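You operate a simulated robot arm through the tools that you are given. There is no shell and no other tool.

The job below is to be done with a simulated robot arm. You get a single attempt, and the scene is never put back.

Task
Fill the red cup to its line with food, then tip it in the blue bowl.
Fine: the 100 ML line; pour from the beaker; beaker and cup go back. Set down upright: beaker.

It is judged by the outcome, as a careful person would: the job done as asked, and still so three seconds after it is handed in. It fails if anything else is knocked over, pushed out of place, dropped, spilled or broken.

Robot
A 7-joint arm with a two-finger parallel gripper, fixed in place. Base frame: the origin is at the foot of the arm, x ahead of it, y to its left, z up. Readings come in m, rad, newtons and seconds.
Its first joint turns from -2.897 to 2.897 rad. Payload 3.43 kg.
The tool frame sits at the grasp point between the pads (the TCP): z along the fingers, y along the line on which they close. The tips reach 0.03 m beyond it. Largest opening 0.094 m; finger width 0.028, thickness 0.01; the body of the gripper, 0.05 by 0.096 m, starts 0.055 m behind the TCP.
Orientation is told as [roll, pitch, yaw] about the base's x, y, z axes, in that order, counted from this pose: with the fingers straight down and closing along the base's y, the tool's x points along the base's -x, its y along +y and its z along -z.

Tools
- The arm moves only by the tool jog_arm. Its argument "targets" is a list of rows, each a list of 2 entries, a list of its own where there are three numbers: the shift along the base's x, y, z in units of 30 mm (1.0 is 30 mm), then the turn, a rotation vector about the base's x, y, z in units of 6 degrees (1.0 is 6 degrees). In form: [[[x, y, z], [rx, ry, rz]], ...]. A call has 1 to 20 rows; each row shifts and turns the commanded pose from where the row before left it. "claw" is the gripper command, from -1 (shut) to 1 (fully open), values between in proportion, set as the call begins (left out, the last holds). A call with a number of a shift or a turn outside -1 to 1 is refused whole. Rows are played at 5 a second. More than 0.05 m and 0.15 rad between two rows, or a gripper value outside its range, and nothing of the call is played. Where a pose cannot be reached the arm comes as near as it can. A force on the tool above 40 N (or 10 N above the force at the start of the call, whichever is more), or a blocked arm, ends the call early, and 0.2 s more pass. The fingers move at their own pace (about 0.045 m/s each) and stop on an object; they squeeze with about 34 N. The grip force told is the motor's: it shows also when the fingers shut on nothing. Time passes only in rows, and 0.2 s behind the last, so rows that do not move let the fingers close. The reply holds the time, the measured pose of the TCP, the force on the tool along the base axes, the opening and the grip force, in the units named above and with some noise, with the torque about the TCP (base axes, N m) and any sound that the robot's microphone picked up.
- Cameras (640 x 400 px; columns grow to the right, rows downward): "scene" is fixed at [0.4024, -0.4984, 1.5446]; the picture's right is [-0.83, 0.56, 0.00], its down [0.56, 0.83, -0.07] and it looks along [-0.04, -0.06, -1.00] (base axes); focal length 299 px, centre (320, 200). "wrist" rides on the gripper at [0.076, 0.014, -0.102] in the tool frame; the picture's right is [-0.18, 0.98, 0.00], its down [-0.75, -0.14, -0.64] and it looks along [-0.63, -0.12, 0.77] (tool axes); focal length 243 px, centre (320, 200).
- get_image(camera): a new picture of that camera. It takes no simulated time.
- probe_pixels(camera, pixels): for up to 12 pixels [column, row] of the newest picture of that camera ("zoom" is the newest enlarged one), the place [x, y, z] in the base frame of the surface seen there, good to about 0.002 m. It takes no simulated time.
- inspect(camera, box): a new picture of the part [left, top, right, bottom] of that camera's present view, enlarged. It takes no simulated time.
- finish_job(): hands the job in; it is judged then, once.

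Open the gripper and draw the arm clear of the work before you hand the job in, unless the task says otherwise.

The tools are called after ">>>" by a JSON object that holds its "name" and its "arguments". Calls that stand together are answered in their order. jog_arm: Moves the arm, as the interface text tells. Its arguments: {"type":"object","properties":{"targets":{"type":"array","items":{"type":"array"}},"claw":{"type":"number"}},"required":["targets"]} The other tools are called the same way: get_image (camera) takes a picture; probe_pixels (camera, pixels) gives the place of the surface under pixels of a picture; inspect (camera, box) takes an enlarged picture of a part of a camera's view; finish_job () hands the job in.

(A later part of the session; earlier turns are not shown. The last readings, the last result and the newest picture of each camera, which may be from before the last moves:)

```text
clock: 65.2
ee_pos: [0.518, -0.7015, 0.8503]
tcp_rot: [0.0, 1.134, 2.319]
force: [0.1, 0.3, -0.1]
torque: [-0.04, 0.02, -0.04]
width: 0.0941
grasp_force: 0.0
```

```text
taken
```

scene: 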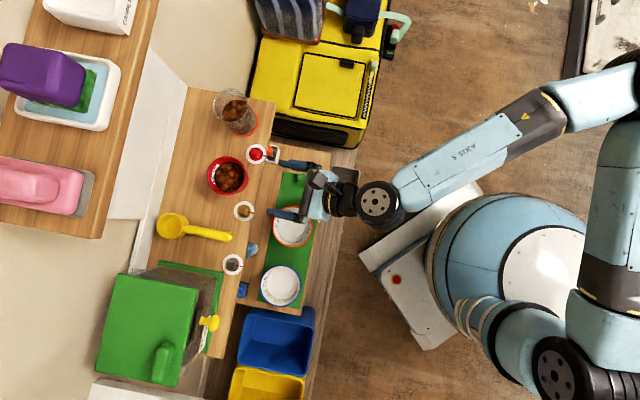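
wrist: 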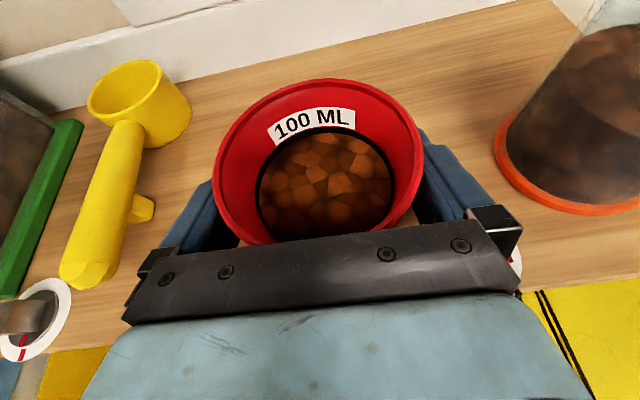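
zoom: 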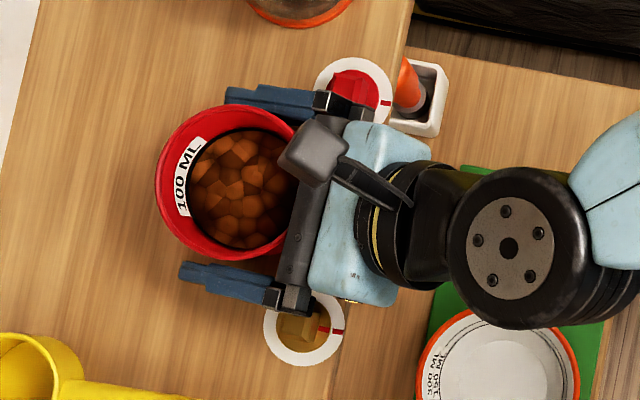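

The cup is not displaced and there is no force, but the hand's body is very close to the rim. I back off 4 mm and then close.

>>> {"name": "jog_arm", "arguments": {"targets": [[[-0.09, 0.098, 0], [0, 0, 0]], [[0, 0, 0], [0, 0, 0]]]}}

>>> {"name": "jog_arm", "arguments": {"targets": [[[0, 0, 0], [0, 0, 0]], [[0, 0, 0], [0, 0, 0]], [[0, 0, 0], [0, 0, 0]], [[0, 0, 0], [0, 0, 0]], [[0, 0, 0], [0, 0, 0]]], "claw": -1}}

>>> {"name": "inspect", "arguments": {"camera": "scene", "box": [184, 130, 312, 230]}}

>>> {"name": "get_image", "arguments": {"camera": "wrist"}}

```text
clock: 65.8
ee_pos: [0.5147, -0.699, 0.8521]
tcp_rot: [0.001, 1.135, 2.319]
force: [-0.6, 0.1, -0.7]
torque: [-0.01, 0.02, 0.0]
width: 0.0938
grasp_force: 0.0
```

```text
clock: 67.0
ee_pos: [0.5147, -0.6984, 0.8509]
tcp_rot: [0.002, 1.134, 2.322]
force: [0.0, 0.4, 0.5]
torque: [-0.04, 0.03, -0.01]
width: 0.0856
grasp_force: 33.8
```

```text
4.00 times, centred on (248, 180) of scene
```

zoom: 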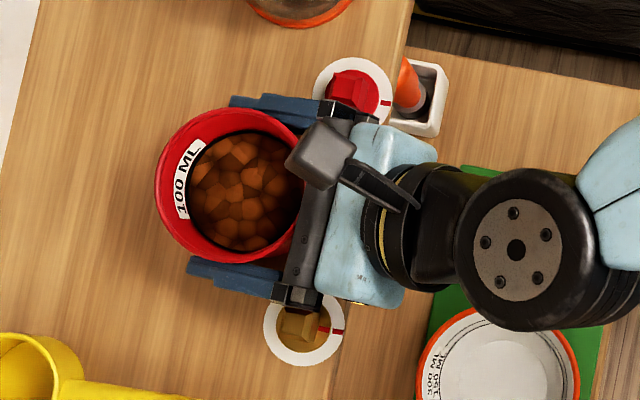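

```text
taken
```

wrist: 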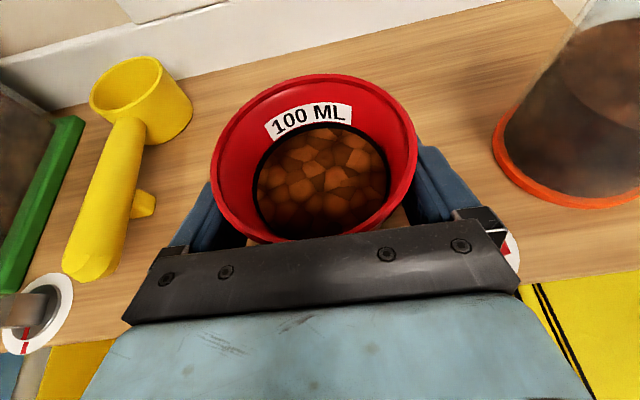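

It is gripped at 0.0856 m. I lift it straight up a little and check the hold.

>>> {"name": "jog_arm", "arguments": {"targets": [[[0, 0, 0.3], [0, 0, 0]], [[0, 0, 0.5], [0, 0, 0]], [[0, 0, 0.7], [0, 0, 0]], [[0, 0, 0], [0, 0, 0]], [[0, 0, 0], [0, 0, 0]]]}}

>>> {"name": "get_image", "arguments": {"camera": "wrist"}}

>>> {"name": "inspect", "arguments": {"camera": "scene", "box": [184, 130, 312, 230]}}

```text
clock: 68.2
ee_pos: [0.515, -0.7006, 0.8968]
tcp_rot: [0.0, 1.135, 2.32]
force: [0.3, 0.2, -0.6]
torque: [0.01, -0.02, 0.02]
width: 0.086
grasp_force: 34.6
```

```text
taken
```

wrist: 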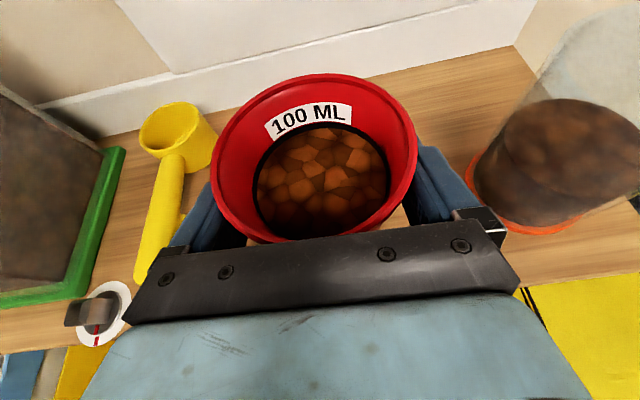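

```text
4.00 times, centred on (248, 180) of scene
```

zoom: 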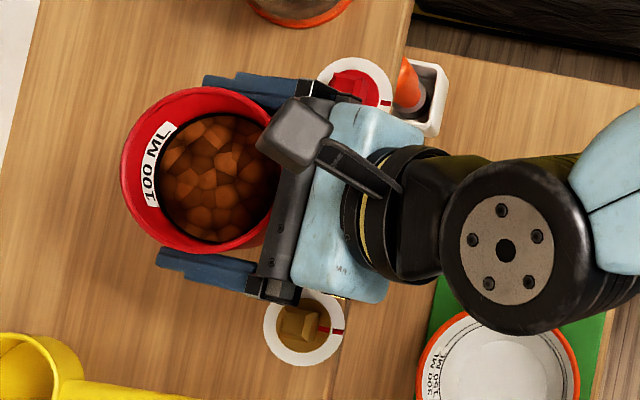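

The cup is held level with the food inside. I raise it more and draw it straight back off the counter, and I also probe the spout near the bowl and the bowl itself for clearance.

>>> {"name": "jog_arm", "arguments": {"targets": [[[0, 0, 0.5], [0, 0, 0]], [[0, 0, 0.6], [0, 0, 0]], [[-0.3, 0.32, 0], [0, 0, 0]], [[-0.5, 0.54, 0], [0, 0, 0]], [[-0.5, 0.54, 0], [0, 0, 0]], [[-0.5, 0.54, 0], [0, 0, 0]], [[-0.5, 0.54, 0], [0, 0, 0]], [[-0.5, 0.54, 0], [0, 0, 0]], [[-0.5, 0.54, 0], [0, 0, 0]], [[-0.5, 0.54, 0], [0, 0, 0]], [[-0.3, 0.32, 0], [0, 0, 0]], [[0, 0, 0], [0, 0, 0]]]}}

>>> {"name": "get_image", "arguments": {"camera": "scene"}}

>>> {"name": "get_image", "arguments": {"camera": "wrist"}}

>>> {"name": "probe_pixels", "arguments": {"camera": "scene", "pixels": [[210, 322], [216, 318], [204, 335], [220, 345], [243, 290], [280, 266], [280, 304], [300, 285], [262, 283], [280, 320], [215, 300], [310, 300]]}}

```text
clock: 70.8
ee_pos: [0.3906, -0.5668, 0.9292]
tcp_rot: [0.001, 1.135, 2.322]
force: [0.0, -0.1, -0.8]
torque: [0.01, -0.01, 0.02]
width: 0.0857
grasp_force: 34.0
```

```text
taken
```

scene: 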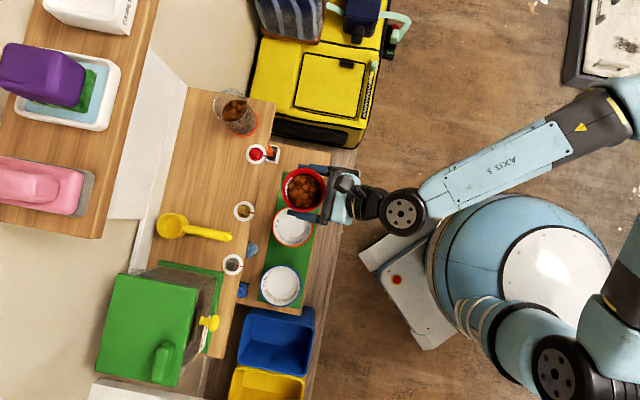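

```text
taken
```

wrist: 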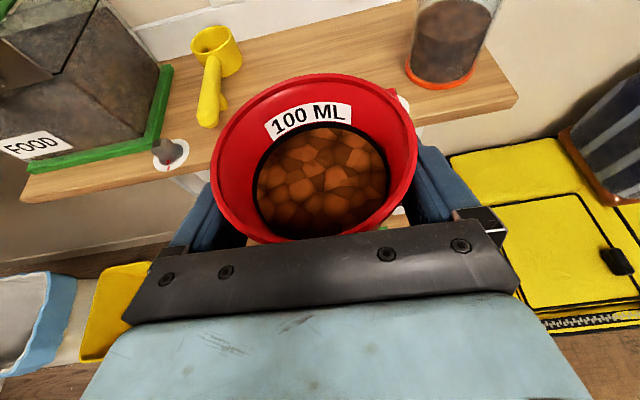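

```text
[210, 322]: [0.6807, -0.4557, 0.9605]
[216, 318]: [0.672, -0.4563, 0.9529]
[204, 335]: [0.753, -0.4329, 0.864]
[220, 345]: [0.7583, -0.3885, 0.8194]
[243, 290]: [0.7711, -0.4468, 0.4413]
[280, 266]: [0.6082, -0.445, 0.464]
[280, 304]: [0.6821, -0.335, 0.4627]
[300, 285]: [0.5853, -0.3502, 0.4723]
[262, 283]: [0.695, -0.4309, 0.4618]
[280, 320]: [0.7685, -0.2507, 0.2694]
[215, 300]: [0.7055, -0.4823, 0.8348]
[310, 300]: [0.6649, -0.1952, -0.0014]
```

The food is level in the cup and the blue bowl's centre is (0.643,-0.390). I swing around in front of the counter, descending to (0.54,-0.38,0.70) and yawing 30° left, and so keep clear of the spout at (0.67,-0.456,0.955).

>>> {"name": "jog_arm", "arguments": {"targets": [[[0.356, 0.445, -0.545], [0, 0, 0.357]], [[0.356, 0.445, -0.545], [0, 0, 0.357]], [[0.356, 0.445, -0.545], [0, 0, 0.357]], [[0.356, 0.445, -0.545], [0, 0, 0.357]], [[0.356, 0.445, -0.545], [0, 0, 0.357]], [[0.356, 0.445, -0.545], [0, 0, 0.357]], [[0.356, 0.445, -0.545], [0, 0, 0.357]], [[0.356, 0.445, -0.545], [0, 0, 0.357]], [[0.356, 0.445, -0.545], [0, 0, 0.357]], [[0.356, 0.445, -0.545], [0, 0, 0.357]], [[0.356, 0.445, -0.545], [0, 0, 0.357]], [[0.356, 0.445, -0.545], [0, 0, 0.357]], [[0.356, 0.445, -0.545], [0, 0, 0.357]], [[0.356, 0.445, -0.545], [0, 0, 0.357]], [[0, 0, 0], [0, 0, 0]]]}}

>>> {"name": "get_image", "arguments": {"camera": "scene"}}

>>> {"name": "get_image", "arguments": {"camera": "wrist"}}

```text
clock: 74.0
ee_pos: [0.5427, -0.381, 0.7009]
tcp_rot: [0.002, 1.137, 2.842]
force: [0.4, 0.1, -1.0]
torque: [0.0, 0.0, -0.03]
width: 0.0853
grasp_force: 33.8
```

```text
taken
```

scene: 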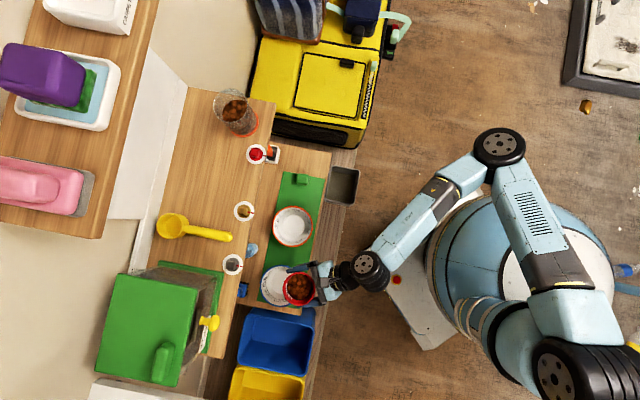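

```text
taken
```

wrist: 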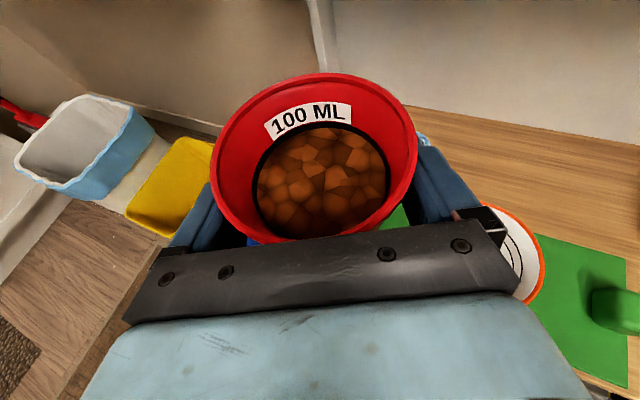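

The cup is level, and the hand heading is now -17°. I move over the bowl's +y side, at (0.631,-0.3555,0.565), before tipping.

>>> {"name": "jog_arm", "arguments": {"targets": [[[0.49, 0.14, -0.55], [0, 0, 0]], [[0.49, 0.14, -0.75], [0, 0, 0]], [[0.49, 0.14, -0.75], [0, 0, 0]], [[0.49, 0.14, -0.75], [0, 0, 0]], [[0.49, 0.14, -0.75], [0, 0, 0]], [[0.49, 0.15, -0.75], [0, 0, 0]], [[0, 0, 0], [0, 0, 0]], [[0, 0, 0], [0, 0, 0]]]}}

>>> {"name": "inspect", "arguments": {"camera": "scene", "box": [200, 220, 360, 340]}}

>>> {"name": "get_image", "arguments": {"camera": "wrist"}}

```text
clock: 75.8
ee_pos: [0.6083, -0.4287, 0.6376]
tcp_rot: [-0.011, 1.12, 2.843]
force: [0.1, 0.9, -1.3]
torque: [0.0, 0.01, 0.0]
width: 0.0854
grasp_force: 34.3
out of reach, approached as far as the arm can: row 2, 3, 4, 5, 6
```

```text
3.33 times, centred on (280, 280) of scene
```

zoom: 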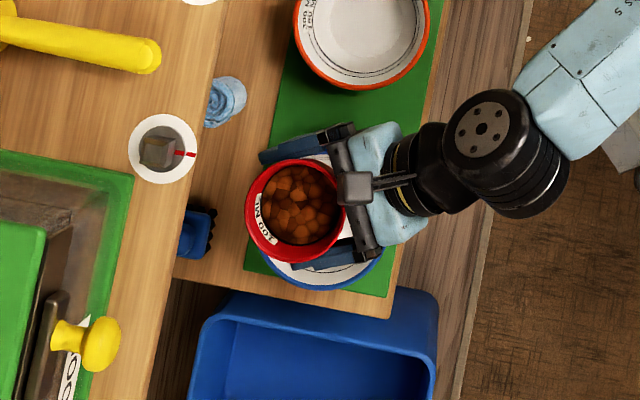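

```text
taken
```

wrist: 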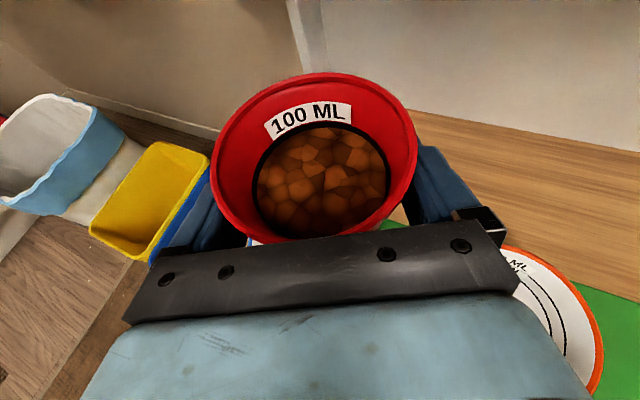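

It ran out of wrist bend again and stopped at (0.608,-0.429,0.638), with the food still level. I yaw 37° more to the left, toward the forearm's direction, and come to (0.613,-0.37,0.62).

>>> {"name": "jog_arm", "arguments": {"targets": [[[0.022, 0.281, 0], [0, 0, 0.88]], [[0.022, 0.281, 0], [0, 0, 0.88]], [[0.022, 0.281, 0], [0, 0, 0.88]], [[0.022, 0.281, -0.1], [0, 0, 0.88]], [[0.022, 0.281, -0.1], [0, 0, 0.88]], [[0.022, 0.281, -0.2], [0, 0, 0.88]], [[0.022, 0.281, -0.2], [0, 0, 0.88]], [[0, 0, 0], [0, 0, 0]], [[0, 0, 0], [0, 0, 0]]]}}

>>> {"name": "get_image", "arguments": {"camera": "scene"}}

>>> {"name": "get_image", "arguments": {"camera": "wrist"}}

```text
clock: 77.8
ee_pos: [0.6121, -0.3678, 0.6185]
tcp_rot: [0.0, 1.132, -2.796]
force: [0.5, 0.1, -1.4]
torque: [0.04, 0.0, 0.0]
width: 0.0853
grasp_force: 33.9
```

```text
taken
```

scene: 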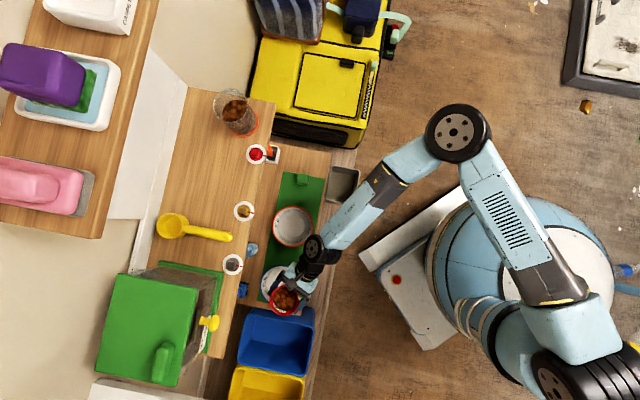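

```text
taken
```

wrist: 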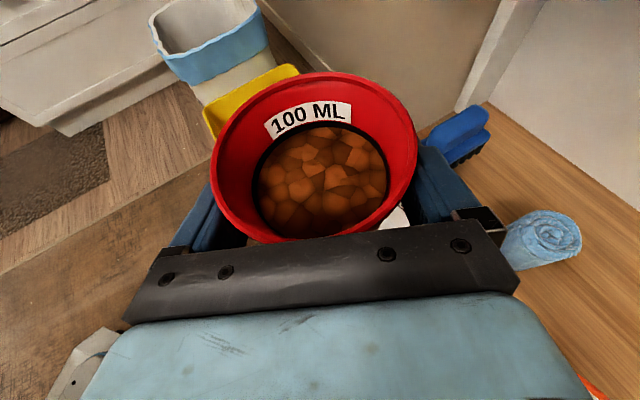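

The pose is reached (heading +20°). I tilt the cup 42° about (0.672,0.741), which is before any flow, and look.

>>> {"name": "jog_arm", "arguments": {"targets": [[[0, 0, 0], [0.672, 0.741, 0]], [[0, 0, 0], [0.672, 0.741, 0]], [[0, 0, 0], [0.672, 0.741, 0]], [[0, 0, 0], [0.672, 0.741, 0]], [[0, 0, 0], [0.672, 0.741, 0]], [[0, 0, 0], [0.672, 0.741, 0]], [[0, 0, 0], [0, 0, 0]]]}}

>>> {"name": "inspect", "arguments": {"camera": "scene", "box": [216, 230, 344, 330]}}

>>> {"name": "get_image", "arguments": {"camera": "wrist"}}

```text
clock: 79.4
ee_pos: [0.6135, -0.3683, 0.6189]
tcp_rot: [-0.717, 0.664, 2.899]
force: [-0.1, 0.4, -1.2]
torque: [0.02, -0.02, 0.02]
width: 0.0855
grasp_force: 33.7
```

```text
4.00 times, centred on (280, 280) of scene
```

zoom: 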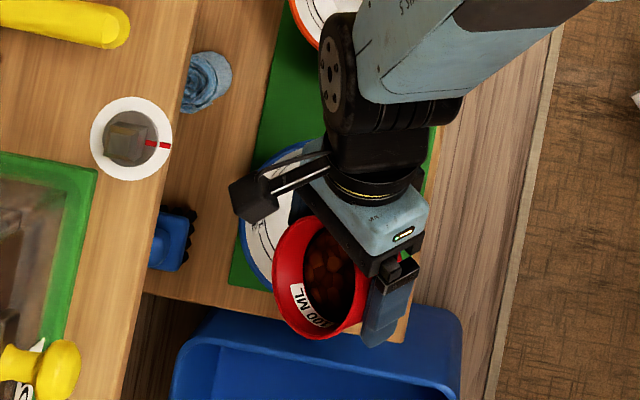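

```text
taken
```

wrist: 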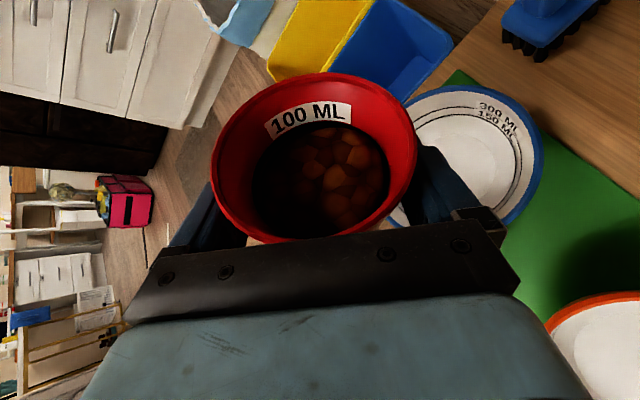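

This matches the prediction: the lip is about 2 cm past the bowl's centre and will move back as the tilt grows. I lower to z≈0.575 and tilt on to 60°.

>>> {"name": "jog_arm", "arguments": {"targets": [[[0, 0, -0.5], [0, 0, 0]], [[0, 0, -0.5], [0, 0, 0]], [[0, 0, -0.45], [0.672, 0.741, 0]], [[0, 0, 0], [0.672, 0.741, 0]], [[0, 0, 0], [0.672, 0.741, 0]], [[0, 0, 0], [0.672, 0.741, 0]], [[0, 0, 0], [0, 0, 0]]]}}

>>> {"name": "inspect", "arguments": {"camera": "scene", "box": [216, 230, 344, 330]}}

>>> {"name": "get_image", "arguments": {"camera": "wrist"}}

```text
clock: 81.0
ee_pos: [0.6133, -0.3677, 0.5769]
tcp_rot: [-0.923, 0.284, 2.805]
force: [0.6, -0.2, -0.5]
torque: [0.02, -0.03, 0.02]
width: 0.0853
grasp_force: 34.1
```

```text
4.00 times, centred on (280, 280) of scene
```

zoom: 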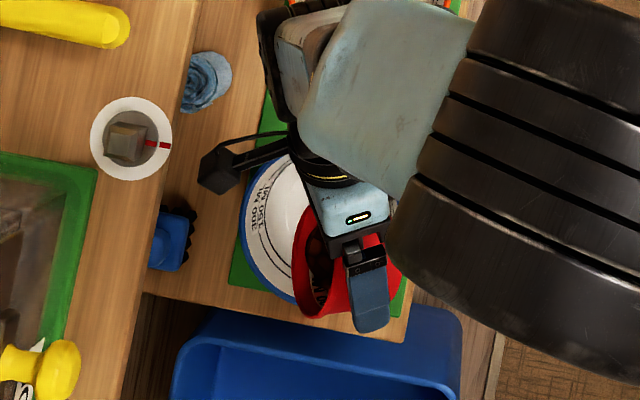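

```text
taken
```

wrist: 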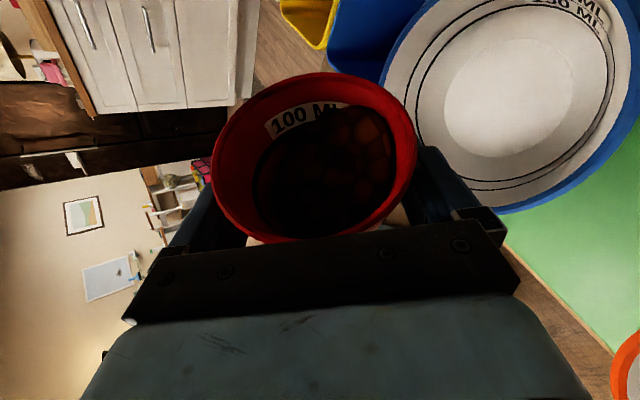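

The cup is at 60°, the food has climbed to the lip side, and the bowl lies right below (wrist view, right side). I continue to 78° slowly and watch the stream.

>>> {"name": "jog_arm", "arguments": {"targets": [[[0, 0, 0], [0.448, 0.494, 0]], [[0, 0, 0], [0.448, 0.494, 0]], [[0, 0, 0], [0.448, 0.494, 0]], [[0, 0, 0], [0, 0, 0]]]}}

>>> {"name": "get_image", "arguments": {"camera": "wrist"}}

>>> {"name": "inspect", "arguments": {"camera": "scene", "box": [216, 230, 344, 330]}}

```text
clock: 82.0
ee_pos: [0.6131, -0.3697, 0.5763]
tcp_rot: [-1.001, 0.089, 2.788]
force: [-0.6, 0.0, -0.9]
torque: [0.0, 0.02, 0.03]
width: 0.0856
grasp_force: 34.0
```

```text
taken
```

wrist: 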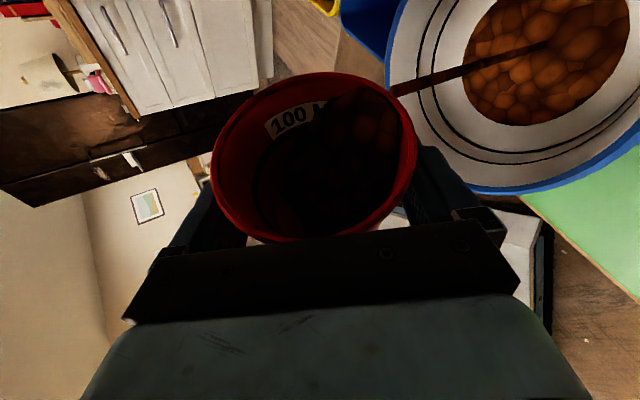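

```text
4.00 times, centred on (280, 280) of scene
```

zoom: 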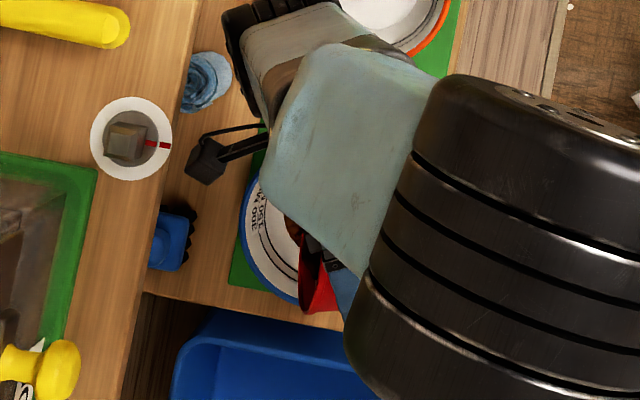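

The stream falls into the middle of the blue bowl. The hand's rear is swinging toward the counter front, though, so I probe its clearance before tilting more.

>>> {"name": "probe_pixels", "arguments": {"camera": "zoom", "pixels": [[240, 30], [250, 80], [265, 110], [230, 15], [280, 130], [340, 60], [205, 160], [190, 175], [195, 40], [185, 90]]}}

>>> {"name": "get_image", "arguments": {"camera": "scene"}}

```text
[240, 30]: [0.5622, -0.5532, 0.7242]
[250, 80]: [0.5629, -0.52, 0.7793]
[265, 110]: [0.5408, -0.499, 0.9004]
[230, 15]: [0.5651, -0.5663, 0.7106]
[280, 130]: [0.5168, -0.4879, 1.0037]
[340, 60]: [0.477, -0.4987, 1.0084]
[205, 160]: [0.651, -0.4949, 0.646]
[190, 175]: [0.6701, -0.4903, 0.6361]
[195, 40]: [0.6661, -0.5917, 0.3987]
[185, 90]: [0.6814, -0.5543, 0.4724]
```

```text
taken
```

scene: 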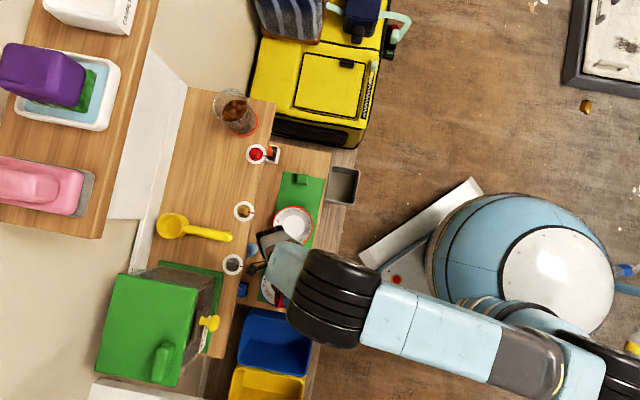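

The rear of the hand is close to the counter slab's edge, so I won't tilt further on this heading. First I let the current flow settle.

>>> {"name": "jog_arm", "arguments": {"targets": [[[0, 0, 0], [0, 0, 0]], [[0, 0, 0], [0, 0, 0]], [[0, 0, 0], [0, 0, 0]], [[0, 0, 0], [0, 0, 0]], [[0, 0, 0], [0, 0, 0]], [[0, 0, 0], [0, 0, 0]]]}}

>>> {"name": "get_image", "arguments": {"camera": "wrist"}}

```text
clock: 83.4
ee_pos: [0.6127, -0.369, 0.5759]
tcp_rot: [-1.001, 0.092, 2.788]
force: [0.3, 0.1, -0.3]
torque: [-0.01, 0.04, 0.01]
width: 0.0854
grasp_force: 33.8
```

```text
taken
```

wrist: 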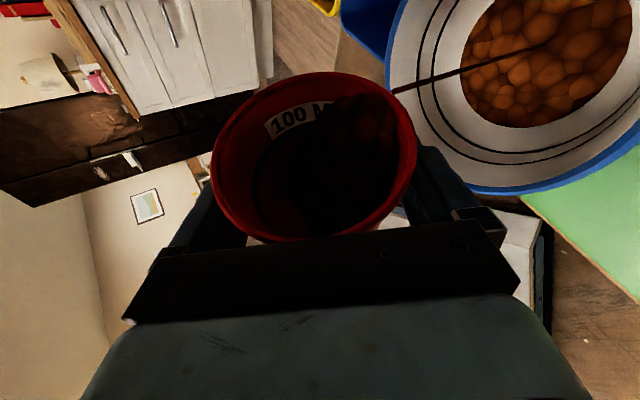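

Only a thin thread is still running, and it lands mid-bowl. From here, rolling about the hand's own axis (0.337,0.773,-0.538) keeps the arm still and brings the cup past 100°, so I roll 30° in small steps.

>>> {"name": "jog_arm", "arguments": {"targets": [[[0, 0, 0], [0.1685, 0.3865, -0.269]], [[0, 0, 0], [0.1685, 0.3865, -0.269]], [[0, 0, 0], [0.1685, 0.3865, -0.269]], [[0, 0, 0], [0.1685, 0.3865, -0.269]], [[0, 0, 0], [0, 0, 0]]]}}

>>> {"name": "get_image", "arguments": {"camera": "wrist"}}

>>> {"name": "get_image", "arguments": {"camera": "scene"}}

```text
clock: 84.6
ee_pos: [0.6118, -0.3675, 0.5757]
tcp_rot: [-1.003, -0.088, 2.677]
force: [0.5, 0.7, -0.9]
torque: [0.0, 0.04, 0.03]
width: 0.0855
grasp_force: 34.1
```

```text
taken
```

wrist: 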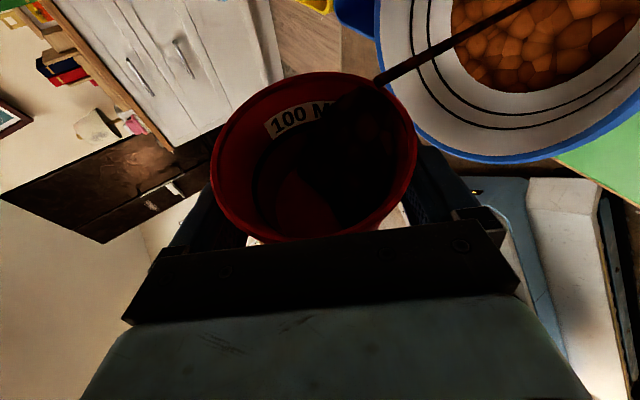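

```text
taken
```

scene: 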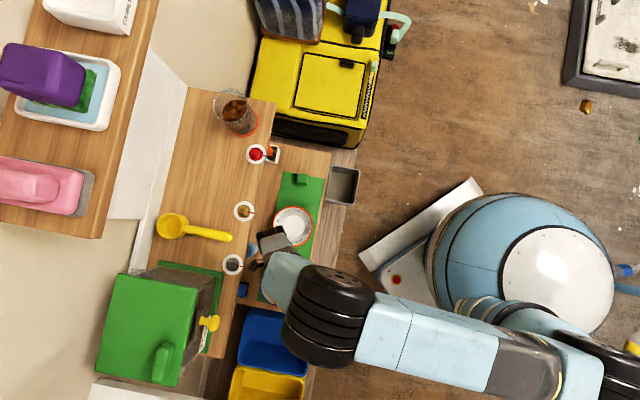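

The stream still lands on the food in the bowl and the hand stays put. I roll another 18°.

>>> {"name": "jog_arm", "arguments": {"targets": [[[0.05, -0.04, 0], [0.1685, 0.3865, -0.269]], [[0.05, -0.04, 0], [0.1685, 0.3865, -0.269]], [[0.05, -0.04, 0], [0.1685, 0.3865, -0.269]], [[0, 0, 0], [0.1685, 0.3865, -0.269]], [[0, 0, 0], [0.1685, 0.3865, -0.269]], [[0, 0, 0], [0.1685, 0.3865, -0.269]], [[0, 0, 0], [0, 0, 0]], [[0, 0, 0], [0, 0, 0]]]}}

>>> {"name": "get_image", "arguments": {"camera": "wrist"}}

>>> {"name": "get_image", "arguments": {"camera": "scene"}}

```text
clock: 86.4
ee_pos: [0.6168, -0.372, 0.5756]
tcp_rot: [-0.963, -0.349, 2.498]
force: [-0.1, -0.4, -0.8]
torque: [0.03, 0.0, 0.01]
width: 0.0853
grasp_force: 33.3
```

```text
taken
```

wrist: 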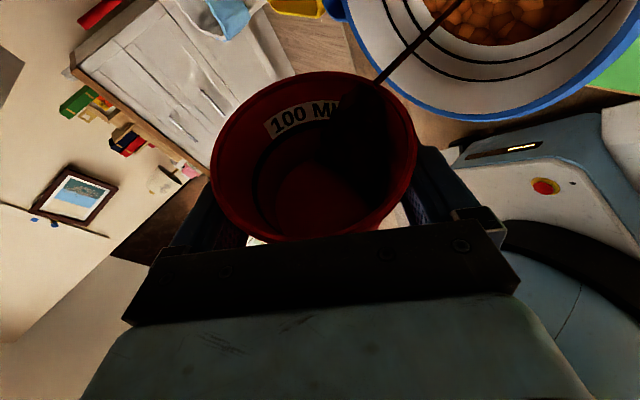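

```text
taken
```

scene: 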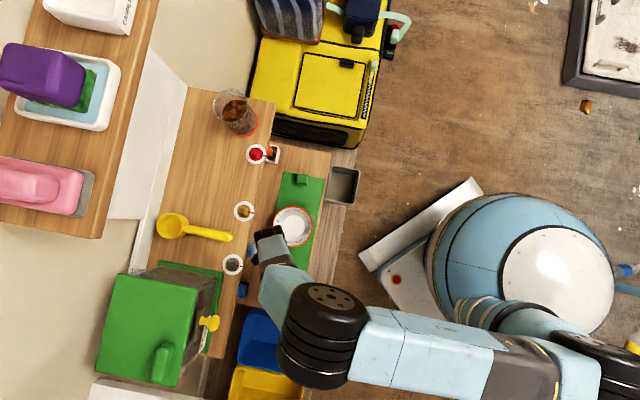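

The cup is nearly empty at about 100° of tilt, and the stream is still inside the bowl. I roll another 24°.

>>> {"name": "jog_arm", "arguments": {"targets": [[[0.04, -0.03, 0], [0.1685, 0.3865, -0.269]], [[0.04, -0.03, 0], [0.1685, 0.3865, -0.269]], [[0.04, -0.03, 0], [0.1685, 0.3865, -0.269]], [[0, 0, 0], [0.1685, 0.3865, -0.269]], [[0, 0, 0], [0.1685, 0.3865, -0.269]], [[0, 0, 0], [0.1685, 0.3865, -0.269]], [[0, 0, 0], [0.1685, 0.3865, -0.269]], [[0, 0, 0], [0.1685, 0.3865, -0.269]], [[0, 0, 0], [0, 0, 0]], [[0, 0, 0], [0, 0, 0]]]}}

>>> {"name": "get_image", "arguments": {"camera": "wrist"}}

>>> {"name": "inspect", "arguments": {"camera": "scene", "box": [216, 210, 344, 330]}}

```text
clock: 88.6
ee_pos: [0.6205, -0.3758, 0.5752]
tcp_rot: [-0.814, -0.676, 2.197]
force: [0.4, -0.5, -0.2]
torque: [0.02, -0.01, -0.01]
width: 0.0847
grasp_force: 33.7
```

```text
taken
```

wrist: 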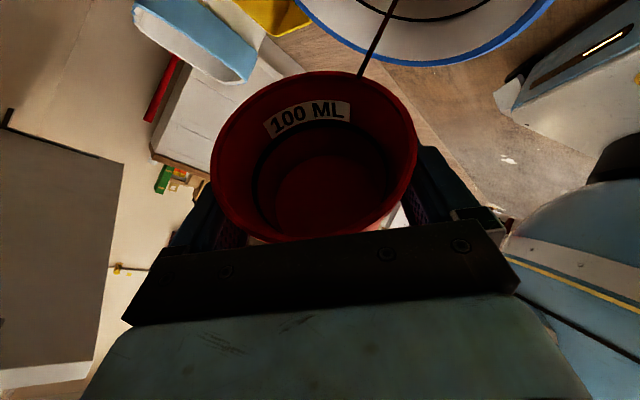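

```text
3.33 times, centred on (280, 270) of scene
```

zoom: 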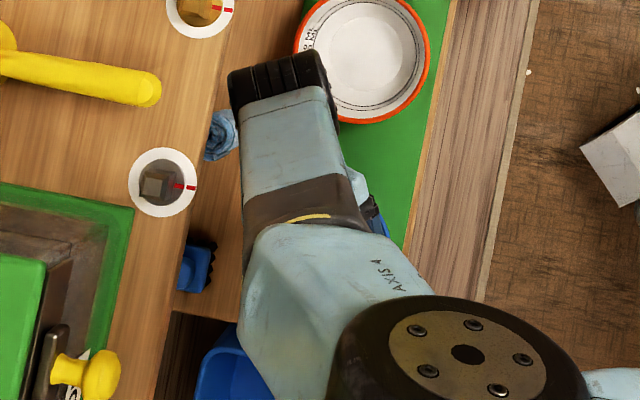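

The cup looks empty apart from a last thread. I wait for it to run out and check the arm's clearance to the counter.

>>> {"name": "probe_pixels", "arguments": {"camera": "zoom", "pixels": [[240, 90], [250, 130], [248, 200], [245, 270], [240, 330], [285, 60], [205, 130], [220, 40]]}}

>>> {"name": "jog_arm", "arguments": {"targets": [[[0, 0, 0], [0.1685, 0.3865, -0.269]], [[0, 0, 0], [0.1685, 0.3865, -0.269]], [[0, 0, 0], [0, 0, 0]], [[0, 0, 0], [0, 0, 0]], [[0, 0, 0], [0, 0, 0]], [[0, 0, 0], [0, 0, 0]], [[0, 0, 0], [0, 0, 0]], [[0, 0, 0], [0, 0, 0]]]}}

>>> {"name": "inspect", "arguments": {"camera": "wrist", "box": [160, 0, 480, 250]}}

```text
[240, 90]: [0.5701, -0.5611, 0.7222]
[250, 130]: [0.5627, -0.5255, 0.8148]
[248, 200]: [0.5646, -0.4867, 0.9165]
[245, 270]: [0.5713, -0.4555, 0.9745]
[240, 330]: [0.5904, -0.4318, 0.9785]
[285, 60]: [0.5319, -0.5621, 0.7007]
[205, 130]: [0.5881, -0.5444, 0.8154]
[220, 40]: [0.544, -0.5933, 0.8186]
```

```text
clock: 90.4
ee_pos: [0.6211, -0.3759, 0.5762]
tcp_rot: [-0.75, -0.75, 2.097]
force: [-0.2, 0.5, -0.9]
torque: [-0.01, 0.0, 0.02]
width: 0.0847
grasp_force: 33.6
```

```text
1.60 times, centred on (320, 125) of wrist
```

zoom: 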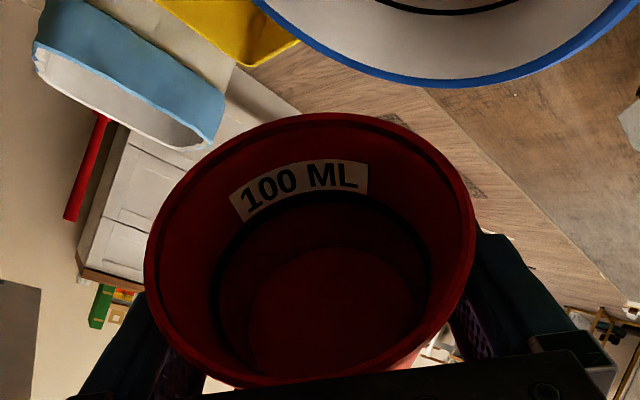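

The cup is empty and there's no stream. I reverse the roll (60°) the same way.

>>> {"name": "jog_arm", "arguments": {"targets": [[[-0.025, 0.02, 0], [-0.337, -0.773, 0.538]], [[-0.025, 0.02, 0], [-0.337, -0.773, 0.538]], [[-0.025, 0.02, 0], [-0.337, -0.773, 0.538]], [[-0.025, 0.02, 0], [-0.337, -0.773, 0.538]], [[-0.025, 0.02, 0], [-0.337, -0.773, 0.538]], [[-0.025, 0.02, 0], [-0.337, -0.773, 0.538]], [[-0.025, 0.02, 0], [-0.337, -0.773, 0.538]], [[-0.025, 0.02, 0], [-0.337, -0.773, 0.538]], [[-0.025, 0.02, 0], [-0.337, -0.773, 0.538]], [[-0.025, 0.02, 0], [-0.337, -0.773, 0.538]], [[0, 0, 0], [0, 0, 0]]]}}

>>> {"name": "get_image", "arguments": {"camera": "scene"}}

>>> {"name": "get_image", "arguments": {"camera": "wrist"}}

```text
clock: 92.8
ee_pos: [0.6129, -0.3694, 0.575]
tcp_rot: [-1.001, 0.091, 2.793]
force: [0.2, 0.9, 0.3]
torque: [-0.01, 0.02, 0.04]
width: 0.0845
grasp_force: 34.0
```

```text
taken
```

scene: 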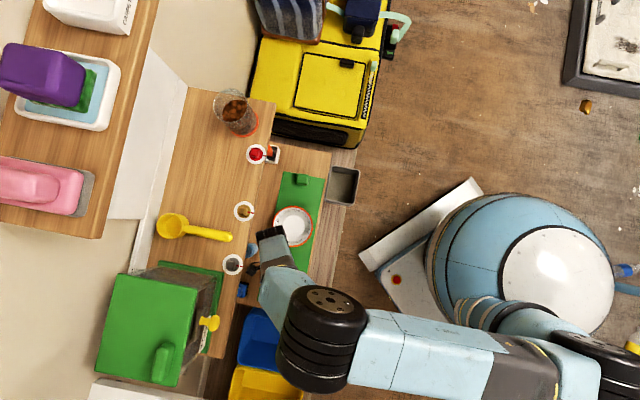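

```text
taken
```

wrist: 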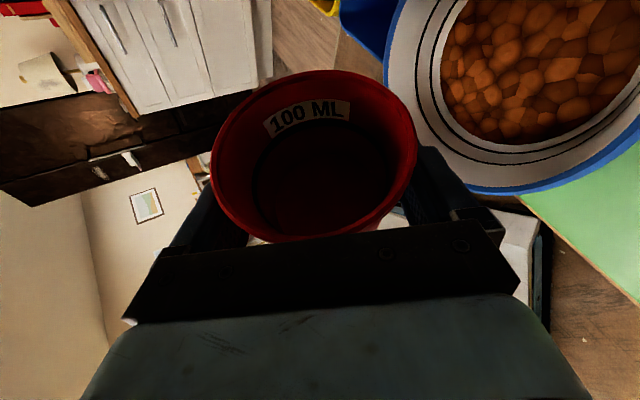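

The food is in the blue bowl and the cup is back at the earlier orientation. I reverse the 72° tip about (-0.672,-0.741), half of it first, rising slightly.

>>> {"name": "jog_arm", "arguments": {"targets": [[[0, 0, 0.1], [-0.672, -0.741, 0]], [[0, 0, 0.1], [-0.672, -0.741, 0]], [[0, 0, 0.1], [-0.672, -0.741, 0]], [[0, 0, 0.1], [-0.672, -0.741, 0]], [[0, 0, 0.1], [-0.672, -0.741, 0]], [[0, 0, 0.1], [-0.672, -0.741, 0]], [[0, 0, 0], [0, 0, 0]]]}}

>>> {"name": "get_image", "arguments": {"camera": "scene"}}

>>> {"name": "get_image", "arguments": {"camera": "wrist"}}

```text
clock: 94.4
ee_pos: [0.6134, -0.3695, 0.5943]
tcp_rot: [-0.717, 0.663, 2.903]
force: [0.0, -0.3, -1.4]
torque: [0.01, 0.01, 0.02]
width: 0.0844
grasp_force: 33.8
```

```text
taken
```

scene: 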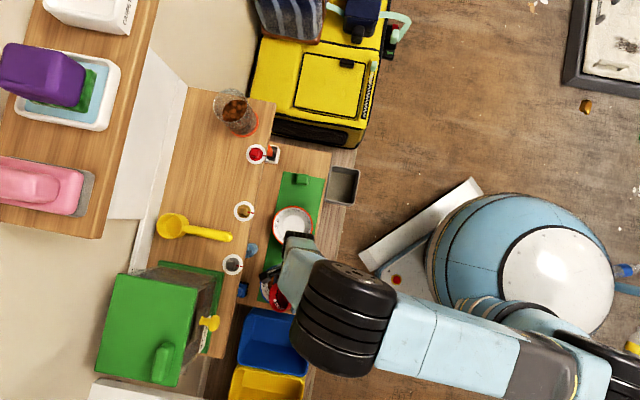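

```text
taken
```

wrist: 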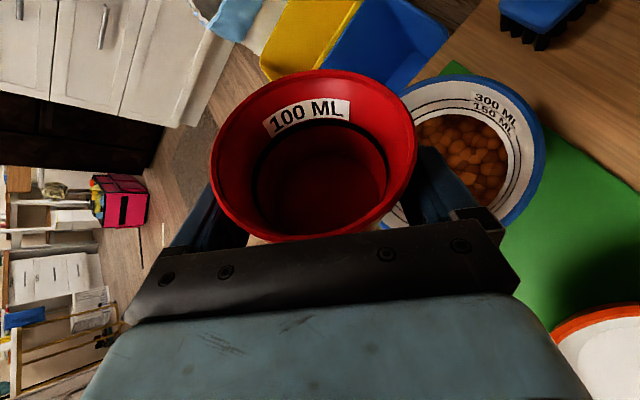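

The tilt is back to 36°, and the wrist view shows the food in the blue bowl. I level the cup fully while rising.

>>> {"name": "jog_arm", "arguments": {"targets": [[[0, 0, 0.3], [-0.672, -0.741, 0]], [[0, 0, 0.4], [-0.672, -0.741, 0]], [[0, 0, 0.5], [-0.672, -0.741, 0]], [[0, 0, 0.5], [-0.672, -0.741, 0]], [[0, 0, 0.5], [-0.672, -0.741, 0]], [[0, 0, 0.5], [-0.672, -0.741, 0]], [[0, 0, 0], [0, 0, 0]]]}}

>>> {"name": "get_image", "arguments": {"camera": "scene"}}

>>> {"name": "get_image", "arguments": {"camera": "wrist"}}

```text
clock: 96.0
ee_pos: [0.6125, -0.3694, 0.6747]
tcp_rot: [0.003, 1.135, -2.79]
force: [-0.2, 0.8, -1.4]
torque: [-0.04, 0.01, -0.03]
width: 0.0847
grasp_force: 34.1
```

```text
taken
```

scene: 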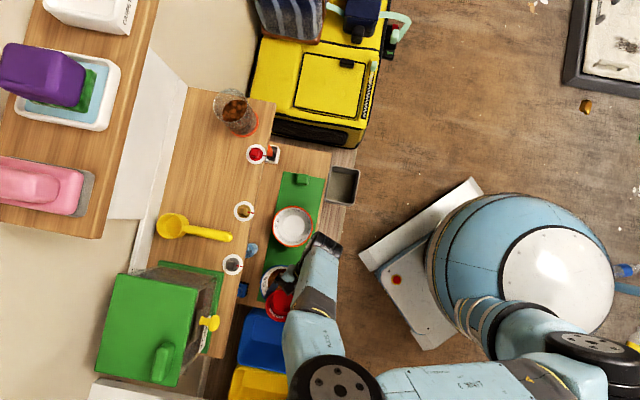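

```text
taken
```

wrist: 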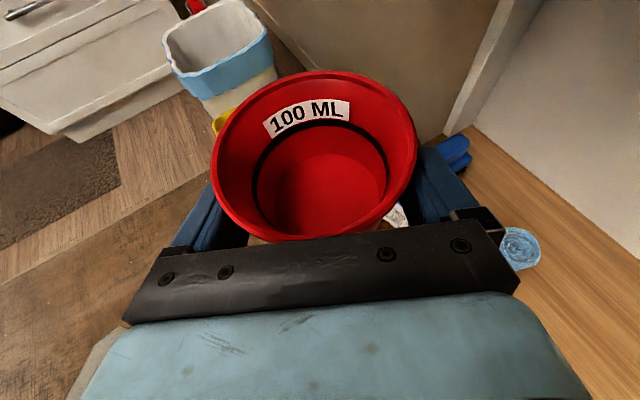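

The cup is empty, upright and intact (yaw -2.79, pitch 65°). I retrace back out: to (0.54,-0.38,0.72), undoing 37° of yaw.

>>> {"name": "jog_arm", "arguments": {"targets": [[[-0.345, -0.052, 0.214], [0, 0, -0.88]], [[-0.345, -0.052, 0.214], [0, 0, -0.88]], [[-0.345, -0.052, 0.214], [0, 0, -0.88]], [[-0.345, -0.052, 0.214], [0, 0, -0.88]], [[-0.345, -0.052, 0.214], [0, 0, -0.88]], [[-0.345, -0.052, 0.214], [0, 0, -0.88]], [[-0.345, -0.052, 0.214], [0, 0, -0.88]], [[0, 0, 0], [0, 0, 0]]]}}

>>> {"name": "get_image", "arguments": {"camera": "scene"}}

```text
clock: 97.8
ee_pos: [0.5411, -0.3808, 0.7212]
tcp_rot: [0.004, 1.132, 2.845]
force: [0.5, 0.2, -0.7]
torque: [0.0, 0.03, -0.04]
width: 0.0844
grasp_force: 34.1
```

```text
taken
```

scene: 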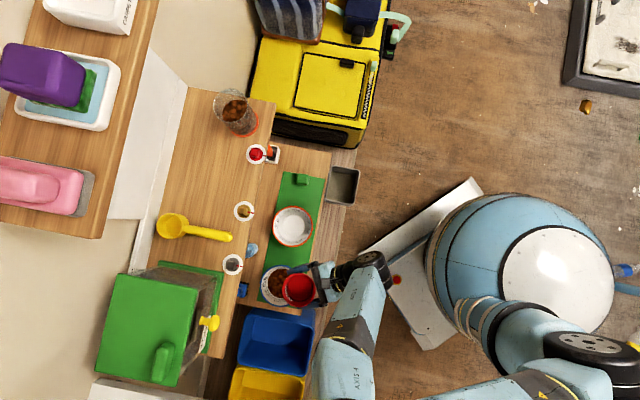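

All is well and the food is in the blue bowl at (275,283). I retrace to in front of the cup's spot, rising to z≈0.93 and undoing the other 30° of yaw.

>>> {"name": "jog_arm", "arguments": {"targets": [[[-0.358, -0.443, 0.498], [0, 0, -0.357]], [[-0.358, -0.443, 0.498], [0, 0, -0.357]], [[-0.358, -0.443, 0.498], [0, 0, -0.357]], [[-0.358, -0.443, 0.498], [0, 0, -0.357]], [[-0.358, -0.443, 0.498], [0, 0, -0.357]], [[-0.358, -0.443, 0.498], [0, 0, -0.357]], [[-0.358, -0.443, 0.498], [0, 0, -0.357]], [[-0.358, -0.443, 0.498], [0, 0, -0.357]], [[-0.358, -0.443, 0.498], [0, 0, -0.357]], [[-0.358, -0.443, 0.498], [0, 0, -0.357]], [[-0.358, -0.443, 0.498], [0, 0, -0.357]], [[-0.358, -0.443, 0.498], [0, 0, -0.357]], [[-0.358, -0.443, 0.498], [0, 0, -0.357]], [[-0.358, -0.443, 0.498], [0, 0, -0.357]], [[0, 0, 0], [0, 0, 0]]]}}

>>> {"name": "get_image", "arguments": {"camera": "scene"}}

>>> {"name": "get_image", "arguments": {"camera": "wrist"}}

```text
clock: 101.0
ee_pos: [0.3886, -0.5664, 0.9286]
tcp_rot: [0.005, 1.131, 2.323]
force: [-0.4, 0.4, -0.9]
torque: [0.02, 0.04, 0.03]
width: 0.0844
grasp_force: 34.3
```

```text
taken
```

scene: 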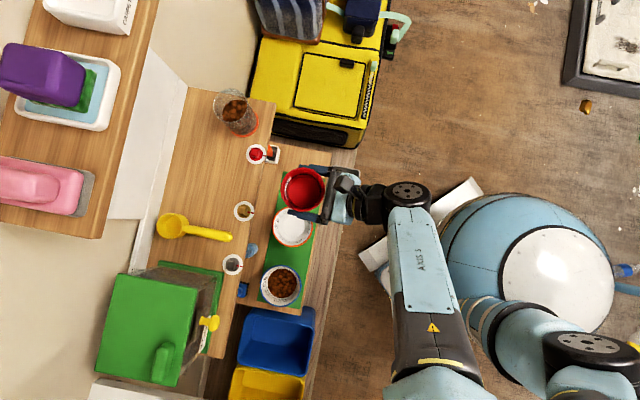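

```text
taken
```

wrist: 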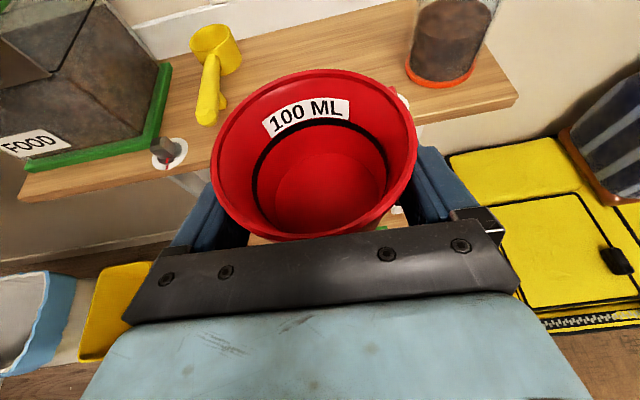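

The blue bowl shows the food at (282,283), and the orientation equals the grasp pose. I carry the cup forward above its spot (0.5148,-0.699).

>>> {"name": "jog_arm", "arguments": {"targets": [[[0.467, -0.491, 0], [0, 0, 0]], [[0.467, -0.491, 0], [0, 0, 0]], [[0.467, -0.491, 0], [0, 0, 0]], [[0.467, -0.491, 0], [0, 0, 0]], [[0.467, -0.491, 0], [0, 0, 0]], [[0.467, -0.491, 0], [0, 0, 0]], [[0.467, -0.491, 0], [0, 0, 0]], [[0.467, -0.491, 0], [0, 0, 0]], [[0.467, -0.491, 0], [0, 0, 0]], [[0, 0, 0], [0, 0, 0]], [[0, 0, 0], [0, 0, 0]]]}}

>>> {"name": "inspect", "arguments": {"camera": "scene", "box": [184, 120, 312, 220]}}

```text
clock: 103.4
ee_pos: [0.5155, -0.6974, 0.9271]
tcp_rot: [0.003, 1.131, 2.322]
force: [0.4, 0.6, -0.5]
torque: [-0.02, -0.03, 0.0]
width: 0.0844
grasp_force: 34.5
```

```text
4.00 times, centred on (248, 170) of scene
```

zoom: 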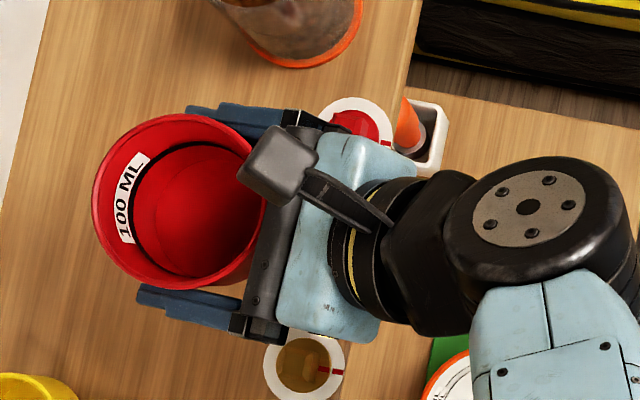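

It is aligned. I lower to just above the counter.

>>> {"name": "jog_arm", "arguments": {"targets": [[[-0.02, -0.04, -0.7], [0, 0, 0]], [[0, 0, -0.7], [0, 0, 0]], [[0, 0, -0.6], [0, 0, 0]], [[0, 0, -0.25], [0, 0, 0]], [[0, 0, -0.1], [0, 0, 0]], [[0, 0, 0], [0, 0, 0]]]}}

```text
clock: 104.8
ee_pos: [0.5167, -0.7, 0.8568]
tcp_rot: [0.004, 1.132, 2.323]
force: [-0.2, -0.2, -0.5]
torque: [-0.04, 0.02, -0.01]
width: 0.0842
grasp_force: 34.2
```

No contact yet at z 0.857. I take small 1–1.5 mm steps down, watching the force.

>>> {"name": "jog_arm", "arguments": {"targets": [[[-0.03, 0.02, -0.05], [0, 0, 0]], [[0, 0, -0.05], [0, 0, 0]], [[0, 0, 0], [0, 0, 0]]]}}

>>> {"name": "jog_arm", "arguments": {"targets": [[[0, 0, -0.04], [0, 0, 0]], [[0, 0, 0], [0, 0, 0]], [[0, 0, 0], [0, 0, 0]]]}}

>>> {"name": "jog_arm", "arguments": {"targets": [[[0, 0, -0.04], [0, 0, 0]], [[0, 0, 0], [0, 0, 0]], [[0, 0, 0], [0, 0, 0]]]}}

```text
clock: 105.6
ee_pos: [0.5166, -0.6996, 0.8543]
tcp_rot: [0.006, 1.133, 2.323]
force: [0.1, 1.1, -1.4]
torque: [-0.01, -0.02, 0.03]
width: 0.0841
grasp_force: 33.8
```

```text
clock: 106.4
ee_pos: [0.5155, -0.6997, 0.8528]
tcp_rot: [0.005, 1.134, 2.322]
force: [-0.6, 0.5, -1.0]
torque: [0.02, -0.01, 0.01]
width: 0.0838
grasp_force: 34.2
```

```text
clock: 107.2
ee_pos: [0.516, -0.698, 0.8536]
tcp_rot: [0.003, 1.134, 2.322]
force: [0.5, 0.5, -0.6]
torque: [0.02, 0.01, 0.0]
width: 0.0839
grasp_force: 34.3
```

There is no contact yet, so I continue in 1 mm steps.

>>> {"name": "jog_arm", "arguments": {"targets": [[[0, 0, -0.04], [0, 0, 0]], [[0, 0, 0], [0, 0, 0]], [[0, 0, 0], [0, 0, 0]]]}}

>>> {"name": "jog_arm", "arguments": {"targets": [[[0, 0, -0.04], [0, 0, 0]], [[0, 0, 0], [0, 0, 0]], [[0, 0, 0], [0, 0, 0]]]}}

>>> {"name": "inspect", "arguments": {"camera": "scene", "box": [184, 130, 312, 230]}}

```text
clock: 108.0
ee_pos: [0.5163, -0.6982, 0.8512]
tcp_rot: [0.004, 1.132, 2.324]
force: [-0.1, -0.1, 0.1]
torque: [0.03, 0.02, 0.02]
width: 0.0837
grasp_force: 33.7
```

```text
clock: 108.8
ee_pos: [0.517, -0.6984, 0.8504]
tcp_rot: [0.003, 1.133, 2.323]
force: [0.5, -0.7, -0.8]
torque: [0.02, -0.02, 0.02]
width: 0.0837
grasp_force: 34.0
```

```text
4.00 times, centred on (248, 180) of scene
```

zoom: 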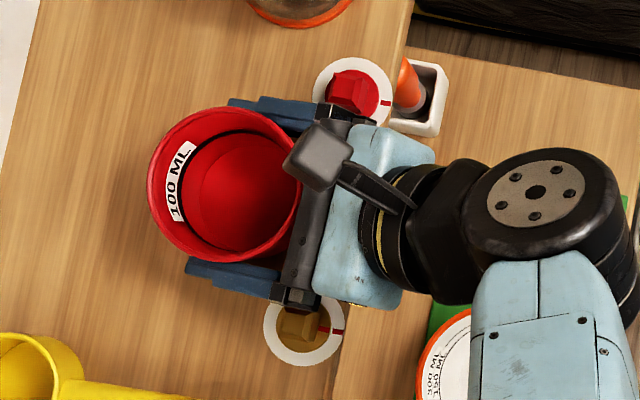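

There is still no contact and the grip width has fallen to 0.0837, so the tapered cup seems to have crept up in the grip. I measure its rim and floor heights.

>>> {"name": "probe_pixels", "arguments": {"camera": "zoom", "pixels": [[225, 200], [250, 180], [230, 230], [200, 180], [152, 185], [160, 150], [175, 125], [220, 112], [255, 120], [165, 215], [200, 250], [240, 255]]}}

>>> {"name": "inspect", "arguments": {"camera": "wrist", "box": [180, 40, 460, 260]}}

>>> {"name": "probe_pixels", "arguments": {"camera": "zoom", "pixels": [[300, 300], [360, 250], [400, 330], [320, 370], [160, 390], [440, 380], [260, 130], [150, 150]]}}

```text
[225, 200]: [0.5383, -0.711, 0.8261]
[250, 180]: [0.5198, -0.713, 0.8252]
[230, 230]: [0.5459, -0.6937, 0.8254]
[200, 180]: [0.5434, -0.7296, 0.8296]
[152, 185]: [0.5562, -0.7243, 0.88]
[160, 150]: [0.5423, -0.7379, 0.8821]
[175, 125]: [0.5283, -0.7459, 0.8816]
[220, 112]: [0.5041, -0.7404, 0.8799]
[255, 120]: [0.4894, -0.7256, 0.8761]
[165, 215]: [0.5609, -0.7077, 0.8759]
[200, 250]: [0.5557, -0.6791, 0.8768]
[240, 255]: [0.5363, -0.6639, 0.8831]
```

```text
1.82 times, centred on (320, 150) of wrist
```

zoom: 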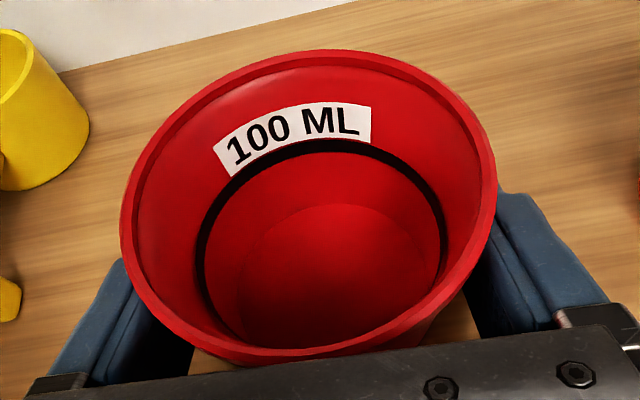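

```text
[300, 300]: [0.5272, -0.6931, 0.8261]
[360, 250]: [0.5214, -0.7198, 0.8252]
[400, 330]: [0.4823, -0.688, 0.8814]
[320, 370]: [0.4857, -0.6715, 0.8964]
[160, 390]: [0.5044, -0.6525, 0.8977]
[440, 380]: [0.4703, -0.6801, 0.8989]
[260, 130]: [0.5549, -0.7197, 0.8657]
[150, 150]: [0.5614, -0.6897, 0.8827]
```

The cup's floor reads 0.8255, the same as when it was resting, and it is level, but it sits about 4 mm too far forward. I shift back 4 mm and go on lowering in 1 mm steps.

>>> {"name": "jog_arm", "arguments": {"targets": [[[-0.09, 0.09, 0], [0, 0, 0]], [[0, 0, -0.03], [0, 0, 0]], [[0, 0, 0], [0, 0, 0]], [[0, 0, 0], [0, 0, 0]]]}}

>>> {"name": "jog_arm", "arguments": {"targets": [[[0, 0, -0.03], [0, 0, 0]], [[0, 0, 0], [0, 0, 0]], [[0, 0, 0], [0, 0, 0]]]}}

>>> {"name": "inspect", "arguments": {"camera": "scene", "box": [200, 150, 264, 200]}}

>>> {"name": "probe_pixels", "arguments": {"camera": "zoom", "pixels": [[270, 200], [300, 170], [290, 250], [135, 210], [150, 150], [200, 90], [280, 72], [180, 290], [250, 328]]}}

```text
clock: 109.8
ee_pos: [0.5143, -0.6963, 0.8514]
tcp_rot: [0.005, 1.133, 2.322]
force: [-1.1, 0.6, 4.1]
torque: [-0.09, 0.12, -0.06]
width: 0.0838
grasp_force: 34.2
```

```text
clock: 110.6
ee_pos: [0.5151, -0.6965, 0.8491]
tcp_rot: [0.004, 1.135, 2.324]
force: [0.8, 1.1, 14.0]
torque: [-0.19, 0.18, -0.05]
width: 0.0837
grasp_force: 33.8
```

```text
8.00 times, centred on (232, 175) of scene
```

zoom: 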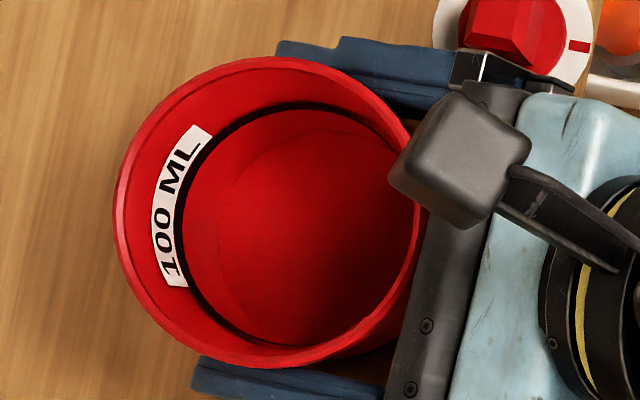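

```text
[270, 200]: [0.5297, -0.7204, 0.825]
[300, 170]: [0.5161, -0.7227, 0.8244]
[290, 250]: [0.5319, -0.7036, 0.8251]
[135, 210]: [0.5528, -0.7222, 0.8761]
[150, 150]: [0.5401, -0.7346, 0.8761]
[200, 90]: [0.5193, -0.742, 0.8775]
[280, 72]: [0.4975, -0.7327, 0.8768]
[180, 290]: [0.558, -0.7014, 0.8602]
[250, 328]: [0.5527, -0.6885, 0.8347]
```

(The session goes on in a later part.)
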